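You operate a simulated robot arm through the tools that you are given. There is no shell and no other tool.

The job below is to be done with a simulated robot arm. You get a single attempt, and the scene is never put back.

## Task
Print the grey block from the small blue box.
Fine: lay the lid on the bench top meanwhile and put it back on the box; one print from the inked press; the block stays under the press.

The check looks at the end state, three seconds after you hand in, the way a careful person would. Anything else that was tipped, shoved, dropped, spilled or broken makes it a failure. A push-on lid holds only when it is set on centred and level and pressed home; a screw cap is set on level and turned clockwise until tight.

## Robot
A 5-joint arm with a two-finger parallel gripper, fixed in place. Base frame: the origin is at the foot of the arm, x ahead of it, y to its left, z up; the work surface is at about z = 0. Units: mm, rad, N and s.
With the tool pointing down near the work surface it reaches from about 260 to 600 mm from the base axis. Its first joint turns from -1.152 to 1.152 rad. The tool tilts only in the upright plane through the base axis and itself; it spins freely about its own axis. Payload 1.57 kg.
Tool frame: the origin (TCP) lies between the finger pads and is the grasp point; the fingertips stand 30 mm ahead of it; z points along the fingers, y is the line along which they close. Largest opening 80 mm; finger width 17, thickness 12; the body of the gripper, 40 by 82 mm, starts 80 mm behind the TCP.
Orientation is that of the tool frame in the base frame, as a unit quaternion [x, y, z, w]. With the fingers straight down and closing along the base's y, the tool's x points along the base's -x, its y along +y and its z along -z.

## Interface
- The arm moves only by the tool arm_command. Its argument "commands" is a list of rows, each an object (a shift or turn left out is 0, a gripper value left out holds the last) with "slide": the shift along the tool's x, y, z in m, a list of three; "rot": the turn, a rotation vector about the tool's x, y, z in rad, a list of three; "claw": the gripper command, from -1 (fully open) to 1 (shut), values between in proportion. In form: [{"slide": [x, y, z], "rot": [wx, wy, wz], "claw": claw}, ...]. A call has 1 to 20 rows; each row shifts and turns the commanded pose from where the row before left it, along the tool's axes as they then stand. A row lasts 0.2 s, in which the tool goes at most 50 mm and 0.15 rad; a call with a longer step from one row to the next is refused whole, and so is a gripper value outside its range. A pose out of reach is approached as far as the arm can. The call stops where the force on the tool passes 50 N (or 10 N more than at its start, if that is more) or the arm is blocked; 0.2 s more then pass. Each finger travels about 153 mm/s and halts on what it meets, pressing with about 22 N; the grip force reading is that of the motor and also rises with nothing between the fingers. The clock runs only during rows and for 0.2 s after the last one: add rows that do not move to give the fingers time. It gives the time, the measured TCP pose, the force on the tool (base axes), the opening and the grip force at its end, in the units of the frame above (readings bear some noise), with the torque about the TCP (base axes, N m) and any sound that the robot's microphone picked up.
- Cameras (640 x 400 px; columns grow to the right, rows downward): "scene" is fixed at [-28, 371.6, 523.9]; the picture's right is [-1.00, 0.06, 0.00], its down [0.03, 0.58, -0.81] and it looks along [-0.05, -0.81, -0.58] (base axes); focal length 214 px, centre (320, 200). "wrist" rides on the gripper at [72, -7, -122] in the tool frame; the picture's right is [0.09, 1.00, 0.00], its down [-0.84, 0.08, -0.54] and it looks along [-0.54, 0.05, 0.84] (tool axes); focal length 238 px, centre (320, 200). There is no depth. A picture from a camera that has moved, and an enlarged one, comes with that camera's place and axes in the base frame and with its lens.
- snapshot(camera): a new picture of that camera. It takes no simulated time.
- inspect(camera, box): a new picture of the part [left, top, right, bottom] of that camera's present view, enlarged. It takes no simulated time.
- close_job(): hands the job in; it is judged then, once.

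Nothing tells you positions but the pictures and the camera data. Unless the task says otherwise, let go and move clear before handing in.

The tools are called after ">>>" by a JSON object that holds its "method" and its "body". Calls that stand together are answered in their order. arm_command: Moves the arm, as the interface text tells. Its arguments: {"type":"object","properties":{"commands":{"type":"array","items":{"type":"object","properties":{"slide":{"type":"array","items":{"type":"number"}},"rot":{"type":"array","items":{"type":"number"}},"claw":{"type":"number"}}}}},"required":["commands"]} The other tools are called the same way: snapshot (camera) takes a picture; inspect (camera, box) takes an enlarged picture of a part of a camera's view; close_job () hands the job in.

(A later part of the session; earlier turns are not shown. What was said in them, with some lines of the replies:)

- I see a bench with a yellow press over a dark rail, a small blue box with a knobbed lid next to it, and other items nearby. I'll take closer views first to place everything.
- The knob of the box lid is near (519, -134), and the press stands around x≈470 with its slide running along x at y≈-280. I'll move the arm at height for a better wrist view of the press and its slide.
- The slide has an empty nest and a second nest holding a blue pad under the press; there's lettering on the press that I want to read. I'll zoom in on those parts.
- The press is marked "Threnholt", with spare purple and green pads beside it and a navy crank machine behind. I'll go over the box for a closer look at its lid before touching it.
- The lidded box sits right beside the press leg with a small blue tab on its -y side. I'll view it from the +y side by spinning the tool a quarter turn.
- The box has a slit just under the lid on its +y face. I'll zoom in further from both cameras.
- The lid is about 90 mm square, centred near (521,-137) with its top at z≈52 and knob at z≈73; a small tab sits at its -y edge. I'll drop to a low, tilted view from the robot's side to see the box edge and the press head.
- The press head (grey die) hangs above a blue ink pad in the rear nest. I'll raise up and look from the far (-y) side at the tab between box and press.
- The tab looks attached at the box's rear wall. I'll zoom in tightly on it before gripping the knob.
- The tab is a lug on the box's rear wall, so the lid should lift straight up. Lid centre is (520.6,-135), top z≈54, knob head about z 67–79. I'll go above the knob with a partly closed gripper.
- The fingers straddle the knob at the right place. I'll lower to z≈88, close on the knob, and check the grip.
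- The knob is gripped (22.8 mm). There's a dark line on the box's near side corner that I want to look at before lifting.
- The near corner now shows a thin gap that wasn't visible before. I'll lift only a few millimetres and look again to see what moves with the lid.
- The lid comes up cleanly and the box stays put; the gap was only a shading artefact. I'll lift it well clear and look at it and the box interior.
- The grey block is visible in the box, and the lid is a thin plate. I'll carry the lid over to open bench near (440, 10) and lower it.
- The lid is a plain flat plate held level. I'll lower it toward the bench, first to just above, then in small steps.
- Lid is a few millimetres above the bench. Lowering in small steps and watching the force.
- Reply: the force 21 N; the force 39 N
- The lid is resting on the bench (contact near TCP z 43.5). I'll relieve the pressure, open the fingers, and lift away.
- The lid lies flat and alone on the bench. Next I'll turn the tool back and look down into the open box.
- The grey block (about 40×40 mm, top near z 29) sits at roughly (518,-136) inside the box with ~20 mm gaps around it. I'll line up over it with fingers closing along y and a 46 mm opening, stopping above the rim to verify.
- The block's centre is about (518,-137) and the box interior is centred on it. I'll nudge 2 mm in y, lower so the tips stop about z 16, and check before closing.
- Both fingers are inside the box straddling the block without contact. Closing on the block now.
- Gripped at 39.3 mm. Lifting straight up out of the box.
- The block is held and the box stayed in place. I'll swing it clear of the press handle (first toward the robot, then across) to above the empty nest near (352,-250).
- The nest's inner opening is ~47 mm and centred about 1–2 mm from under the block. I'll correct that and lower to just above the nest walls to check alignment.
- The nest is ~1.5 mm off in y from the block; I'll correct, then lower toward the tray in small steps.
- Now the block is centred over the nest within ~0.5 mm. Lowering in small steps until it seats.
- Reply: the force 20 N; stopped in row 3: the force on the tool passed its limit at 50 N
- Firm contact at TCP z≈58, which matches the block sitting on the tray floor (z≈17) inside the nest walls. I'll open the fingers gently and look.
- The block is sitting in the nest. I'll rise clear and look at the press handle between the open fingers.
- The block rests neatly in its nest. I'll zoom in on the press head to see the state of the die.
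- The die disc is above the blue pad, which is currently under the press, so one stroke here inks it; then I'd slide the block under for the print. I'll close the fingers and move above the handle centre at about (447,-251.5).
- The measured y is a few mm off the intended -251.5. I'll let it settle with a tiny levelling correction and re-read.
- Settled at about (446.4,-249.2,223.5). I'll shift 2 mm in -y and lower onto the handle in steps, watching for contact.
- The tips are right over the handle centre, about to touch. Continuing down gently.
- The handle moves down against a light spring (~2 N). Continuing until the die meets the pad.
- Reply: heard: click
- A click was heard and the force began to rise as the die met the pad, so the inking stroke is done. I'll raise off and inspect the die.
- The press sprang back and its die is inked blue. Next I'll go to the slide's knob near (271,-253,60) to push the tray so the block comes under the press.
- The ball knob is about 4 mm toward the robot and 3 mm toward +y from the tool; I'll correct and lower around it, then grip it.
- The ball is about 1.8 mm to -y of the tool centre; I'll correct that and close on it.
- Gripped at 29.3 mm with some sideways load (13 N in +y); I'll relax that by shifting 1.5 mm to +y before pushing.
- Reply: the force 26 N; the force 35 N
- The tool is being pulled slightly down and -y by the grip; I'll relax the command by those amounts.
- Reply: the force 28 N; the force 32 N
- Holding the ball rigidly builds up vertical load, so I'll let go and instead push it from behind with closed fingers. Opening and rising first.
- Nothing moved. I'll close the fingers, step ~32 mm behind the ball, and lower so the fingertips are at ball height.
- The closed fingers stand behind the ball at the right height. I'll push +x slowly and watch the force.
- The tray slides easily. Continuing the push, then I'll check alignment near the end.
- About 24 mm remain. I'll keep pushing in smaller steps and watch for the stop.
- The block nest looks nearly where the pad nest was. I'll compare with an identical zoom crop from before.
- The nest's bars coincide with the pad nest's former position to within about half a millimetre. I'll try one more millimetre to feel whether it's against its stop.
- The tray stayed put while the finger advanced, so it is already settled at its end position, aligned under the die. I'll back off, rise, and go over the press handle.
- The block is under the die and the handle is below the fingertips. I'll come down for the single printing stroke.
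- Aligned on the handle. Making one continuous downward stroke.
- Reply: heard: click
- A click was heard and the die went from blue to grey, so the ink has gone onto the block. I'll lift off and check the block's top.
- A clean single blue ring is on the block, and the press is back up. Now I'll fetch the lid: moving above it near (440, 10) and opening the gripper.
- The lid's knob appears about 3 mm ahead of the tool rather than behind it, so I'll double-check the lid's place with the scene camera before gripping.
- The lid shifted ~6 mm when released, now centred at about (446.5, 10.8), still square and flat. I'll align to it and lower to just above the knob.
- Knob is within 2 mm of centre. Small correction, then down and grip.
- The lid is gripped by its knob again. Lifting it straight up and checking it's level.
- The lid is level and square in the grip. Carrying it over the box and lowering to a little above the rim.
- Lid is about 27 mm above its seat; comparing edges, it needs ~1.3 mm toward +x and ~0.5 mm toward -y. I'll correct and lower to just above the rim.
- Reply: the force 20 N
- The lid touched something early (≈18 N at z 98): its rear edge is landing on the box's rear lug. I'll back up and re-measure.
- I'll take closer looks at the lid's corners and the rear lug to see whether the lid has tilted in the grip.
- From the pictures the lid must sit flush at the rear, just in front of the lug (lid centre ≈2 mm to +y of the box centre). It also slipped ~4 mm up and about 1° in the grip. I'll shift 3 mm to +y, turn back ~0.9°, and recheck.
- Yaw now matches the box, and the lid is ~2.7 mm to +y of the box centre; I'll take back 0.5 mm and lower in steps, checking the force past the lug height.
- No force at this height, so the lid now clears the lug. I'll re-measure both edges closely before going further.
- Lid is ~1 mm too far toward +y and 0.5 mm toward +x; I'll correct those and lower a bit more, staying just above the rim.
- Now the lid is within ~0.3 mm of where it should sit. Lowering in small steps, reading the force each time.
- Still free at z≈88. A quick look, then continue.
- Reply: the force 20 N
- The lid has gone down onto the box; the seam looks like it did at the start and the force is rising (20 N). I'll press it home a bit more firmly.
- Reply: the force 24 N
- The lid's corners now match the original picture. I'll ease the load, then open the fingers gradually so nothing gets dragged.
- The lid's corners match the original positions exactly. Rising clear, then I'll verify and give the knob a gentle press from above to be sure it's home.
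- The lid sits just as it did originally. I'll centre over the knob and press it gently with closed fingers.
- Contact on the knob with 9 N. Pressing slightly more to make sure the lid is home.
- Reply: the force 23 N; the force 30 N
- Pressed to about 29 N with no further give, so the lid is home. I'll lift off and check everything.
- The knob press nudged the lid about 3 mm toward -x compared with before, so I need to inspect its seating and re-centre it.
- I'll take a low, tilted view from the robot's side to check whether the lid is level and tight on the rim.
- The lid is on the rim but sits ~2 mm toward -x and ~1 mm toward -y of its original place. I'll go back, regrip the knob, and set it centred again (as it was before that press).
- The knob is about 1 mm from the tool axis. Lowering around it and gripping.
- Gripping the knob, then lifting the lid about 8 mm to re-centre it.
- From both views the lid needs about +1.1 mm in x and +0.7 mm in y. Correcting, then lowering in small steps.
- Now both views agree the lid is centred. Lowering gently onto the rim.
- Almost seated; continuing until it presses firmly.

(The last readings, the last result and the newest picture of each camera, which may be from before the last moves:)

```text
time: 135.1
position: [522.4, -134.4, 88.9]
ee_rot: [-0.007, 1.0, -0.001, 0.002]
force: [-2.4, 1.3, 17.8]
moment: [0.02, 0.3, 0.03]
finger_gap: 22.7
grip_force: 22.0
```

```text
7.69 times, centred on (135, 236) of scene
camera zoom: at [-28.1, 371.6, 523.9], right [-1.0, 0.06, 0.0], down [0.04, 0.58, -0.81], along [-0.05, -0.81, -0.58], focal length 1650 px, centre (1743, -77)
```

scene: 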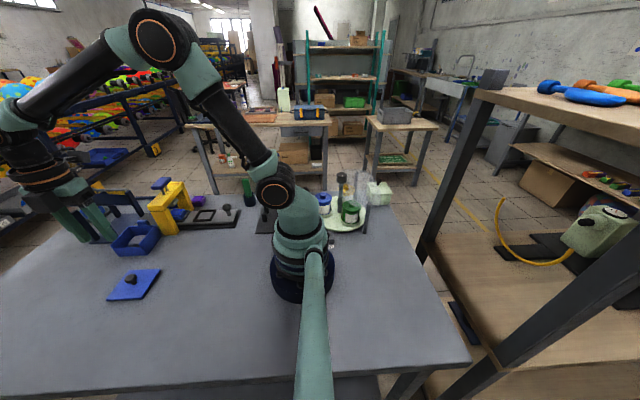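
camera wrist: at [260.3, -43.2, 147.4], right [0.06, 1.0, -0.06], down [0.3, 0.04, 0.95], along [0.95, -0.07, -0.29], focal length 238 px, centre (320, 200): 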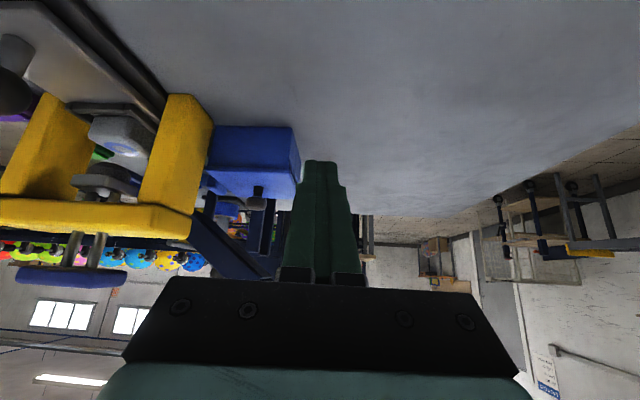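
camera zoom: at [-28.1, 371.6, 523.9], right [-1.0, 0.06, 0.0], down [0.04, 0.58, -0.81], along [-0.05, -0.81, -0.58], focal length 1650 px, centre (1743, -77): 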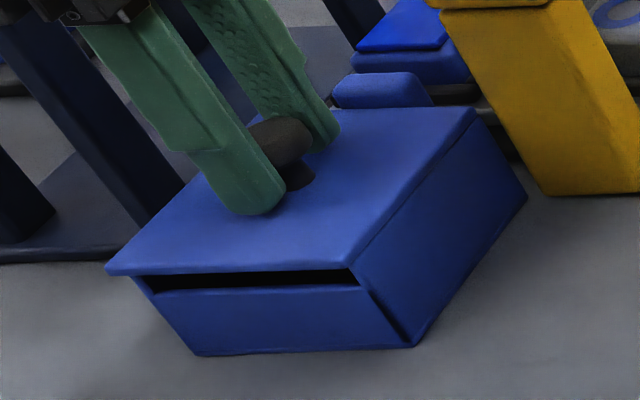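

Seated with ~18 N pressing it home, corners matching the original view. Easing off and releasing gradually.

>>> {"method": "arm_command", "body": {"commands": [{"slide": [0, 0, -0.0008]}, {}, {}]}}

>>> {"method": "arm_command", "body": {"commands": [{"claw": 0.43}, {}, {"claw": 0.41}, {}, {"claw": 0.38}, {}, {"claw": 0.34}, {}, {"claw": 0.25}, {}, {"claw": 0.1}, {}, {"claw": -0.1}, {}]}}

>>> {"method": "inspect", "body": {"camera": "scene", "box": [100, 210, 170, 262]}}

```text
time: 135.9
position: [522.1, -134.6, 89.1]
ee_rot: [-0.008, 1.0, 0.0, 0.002]
force: [2.3, -0.9, 13.4]
moment: [-0.05, -0.16, 0.0]
finger_gap: 22.5
grip_force: 21.9
```

```text
time: 138.9
position: [521.8, -134.6, 89.2]
ee_rot: [-0.008, 1.0, 0.0, 0.001]
force: [-0.5, -0.3, 0.1]
moment: [0.0, -0.01, 0.01]
finger_gap: 44.0
grip_force: 0.1
```

```text
7.69 times, centred on (135, 236) of scene
camera zoom: at [-28.0, 371.6, 523.9], right [-1.0, 0.06, 0.0], down [0.03, 0.58, -0.81], along [-0.05, -0.81, -0.58], focal length 1650 px, centre (1743, -77)
```

zoom: 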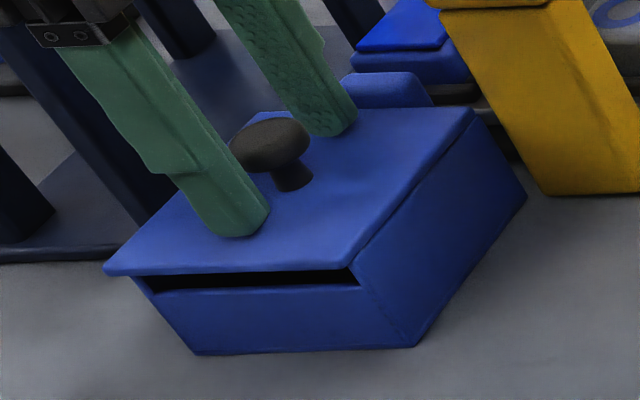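

Released with the lid in place. Rising straight up and clear, then a final check of everything.

>>> {"method": "arm_command", "body": {"commands": [{"slide": [0, 0, -0.01]}, {"slide": [0, 0, -0.03]}, {"slide": [0, 0, -0.04]}, {"slide": [0, 0, -0.04]}, {"slide": [0, 0, -0.04]}, {}]}}

>>> {"method": "inspect", "body": {"camera": "scene", "box": [100, 210, 170, 262]}}

>>> {"method": "inspect", "body": {"camera": "scene", "box": [108, 212, 158, 252]}}

>>> {"method": "inspect", "body": {"camera": "wrist", "box": [200, 20, 400, 170]}}

```text
time: 140.3
position: [523.3, -134.6, 247.6]
ee_rot: [-0.007, 1.0, 0.0, 0.001]
force: [-0.3, 0.2, -0.6]
moment: [-0.01, 0.0, 0.01]
finger_gap: 44.1
grip_force: 0.1
```

```text
7.69 times, centred on (135, 236) of scene
camera zoom: at [-28.0, 371.6, 523.9], right [-1.0, 0.06, 0.0], down [0.03, 0.58, -0.81], along [-0.05, -0.81, -0.58], focal length 1650 px, centre (1743, -77)
```

zoom: 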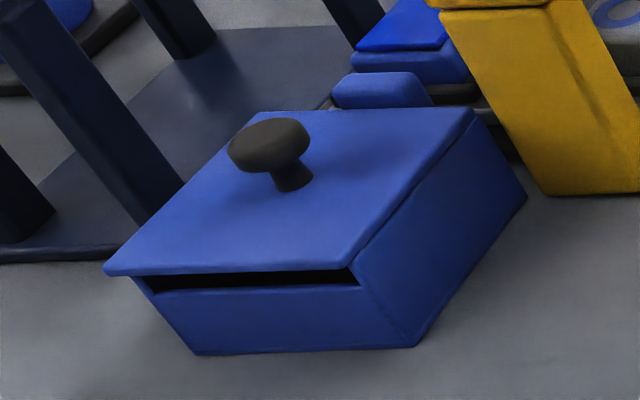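

```text
10.00 times, centred on (133, 232) of scene
camera zoom: at [-28.0, 371.6, 523.9], right [-1.0, 0.06, 0.0], down [0.03, 0.58, -0.81], along [-0.05, -0.81, -0.58], focal length 2145 px, centre (2190, -120)
```

zoom: 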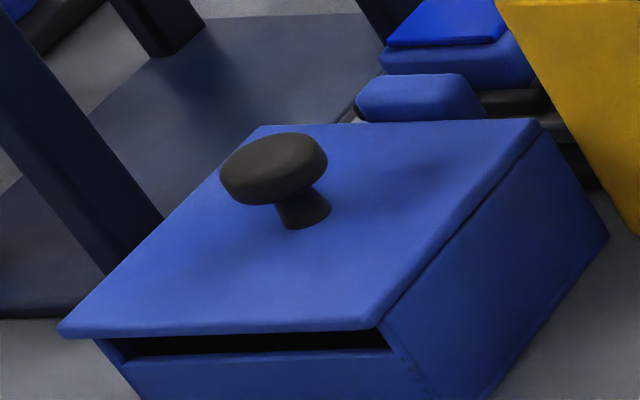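

```text
2.67 times, centred on (300, 95) of wrist
camera zoom: at [450.6, -142.8, 368.8], right [-0.11, 0.99, 0.0], down [0.84, 0.09, 0.54], along [0.54, 0.06, -0.84], focal length 636 px, centre (373, 480)
```

zoom: 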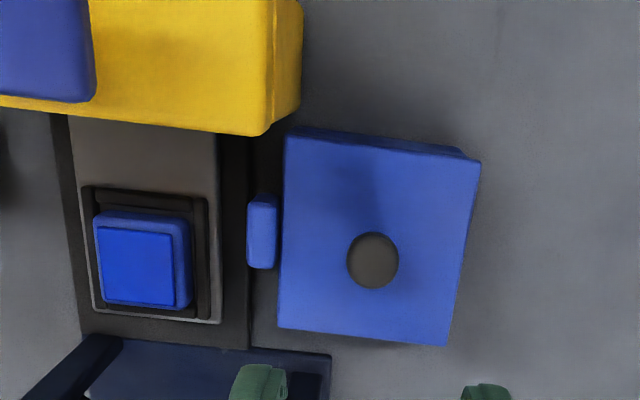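

The lid is level and within about a millimetre of its original position. I'll move the arm to its clear starting area and take a final look at the whole bench.

>>> {"method": "arm_command", "body": {"commands": [{"slide": [0.02, 0.01, -0.03]}, {"slide": [0.03, 0.02, -0.03]}, {"slide": [0.03, 0.02, -0.03]}, {"slide": [0.03, 0.02, -0.03]}, {"slide": [0.01, 0, -0.01], "claw": -1}, {}, {}]}}

>>> {"method": "snapshot", "body": {"camera": "scene"}}

>>> {"method": "inspect", "body": {"camera": "scene", "box": [60, 150, 260, 280]}}

>>> {"method": "inspect", "body": {"camera": "scene", "box": [165, 192, 200, 222]}}

>>> {"method": "snapshot", "body": {"camera": "wrist"}}

```text
time: 141.9
position: [402.8, -67.8, 378.7]
ee_rot: [-0.008, 1.0, -0.001, -0.001]
force: [-0.6, 0.5, 1.7]
moment: [0.02, -0.02, 0.0]
finger_gap: 80.1
grip_force: 0.1
```

```text
taken
```

scene: 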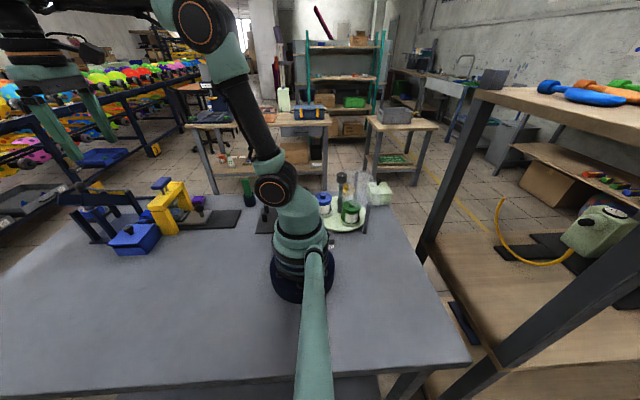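

```text
3.08 times, centred on (160, 215) of scene
camera zoom: at [-28.0, 371.6, 523.9], right [-1.0, 0.06, 0.0], down [0.03, 0.58, -0.81], along [-0.05, -0.81, -0.58], focal length 660 px, centre (812, 154)
```

zoom: 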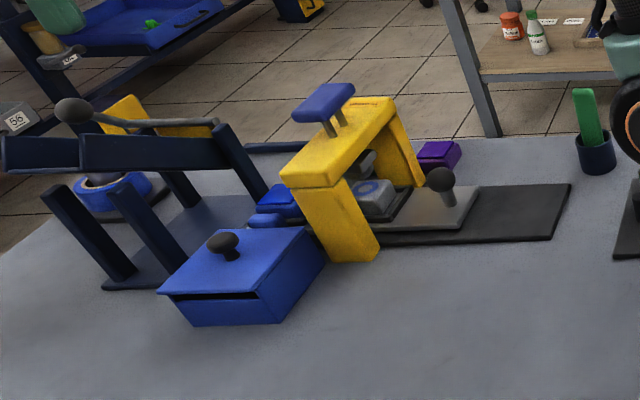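

```text
13.33 times, centred on (182, 207) of scene
camera zoom: at [-28.0, 371.6, 523.9], right [-1.0, 0.06, 0.0], down [0.03, 0.58, -0.81], along [-0.05, -0.81, -0.58], focal length 2860 px, centre (2153, 107)
```

zoom: 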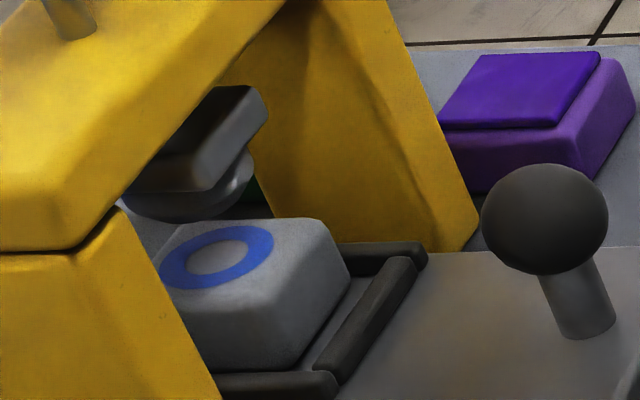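

```text
taken
camera wrist: at [330.8, -76.2, 500.2], right [-0.11, 0.99, 0.0], down [0.84, 0.09, 0.54], along [0.54, 0.06, -0.84], focal length 238 px, centre (320, 200)
```

wrist: 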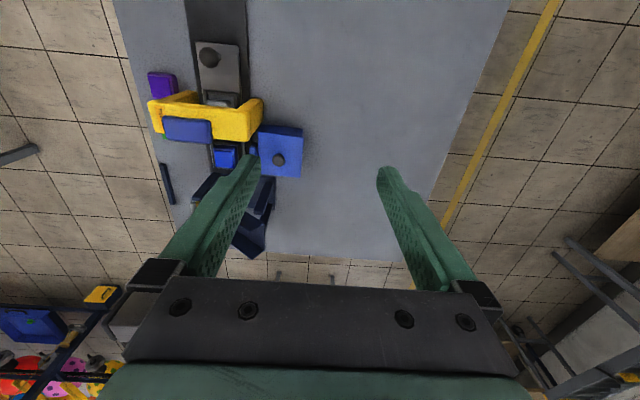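

The block is under the press with one blue ring printed on it. The press is back up, the lid is on the box level and centred, nothing else was moved, and the arm is clear. I'm handing in.

>>> {"method": "close_job", "body": {}}

```text
The job is handed in.
```

I handed the job in with the grey block printed once in blue. It is still in its nest under the press.

- **Ink and print:** I made one stroke on the blue pad, slid the tray across, then made one stroke on the block. Each gave a click. The second left a single clean blue ring on the block. The die already looked blue before the pad stroke, so that stroke may have been a re-ink.
- **Lid:** It lay on the bench meanwhile and is back on the box, level and within about 1 mm of where it started. My first attempt caught the small lug on the back of the box. An extra press on the knob then shifted the lid about 2 mm, so I lifted it and set it on again. For the final setting I pressed it down with about 18 N.
- **Rest of the bench:** In the last pictures, the box, the spare pads and the other machines are where they were. The tray stays pushed in, with the pad behind the press. The arm is open and clear near its starting place.
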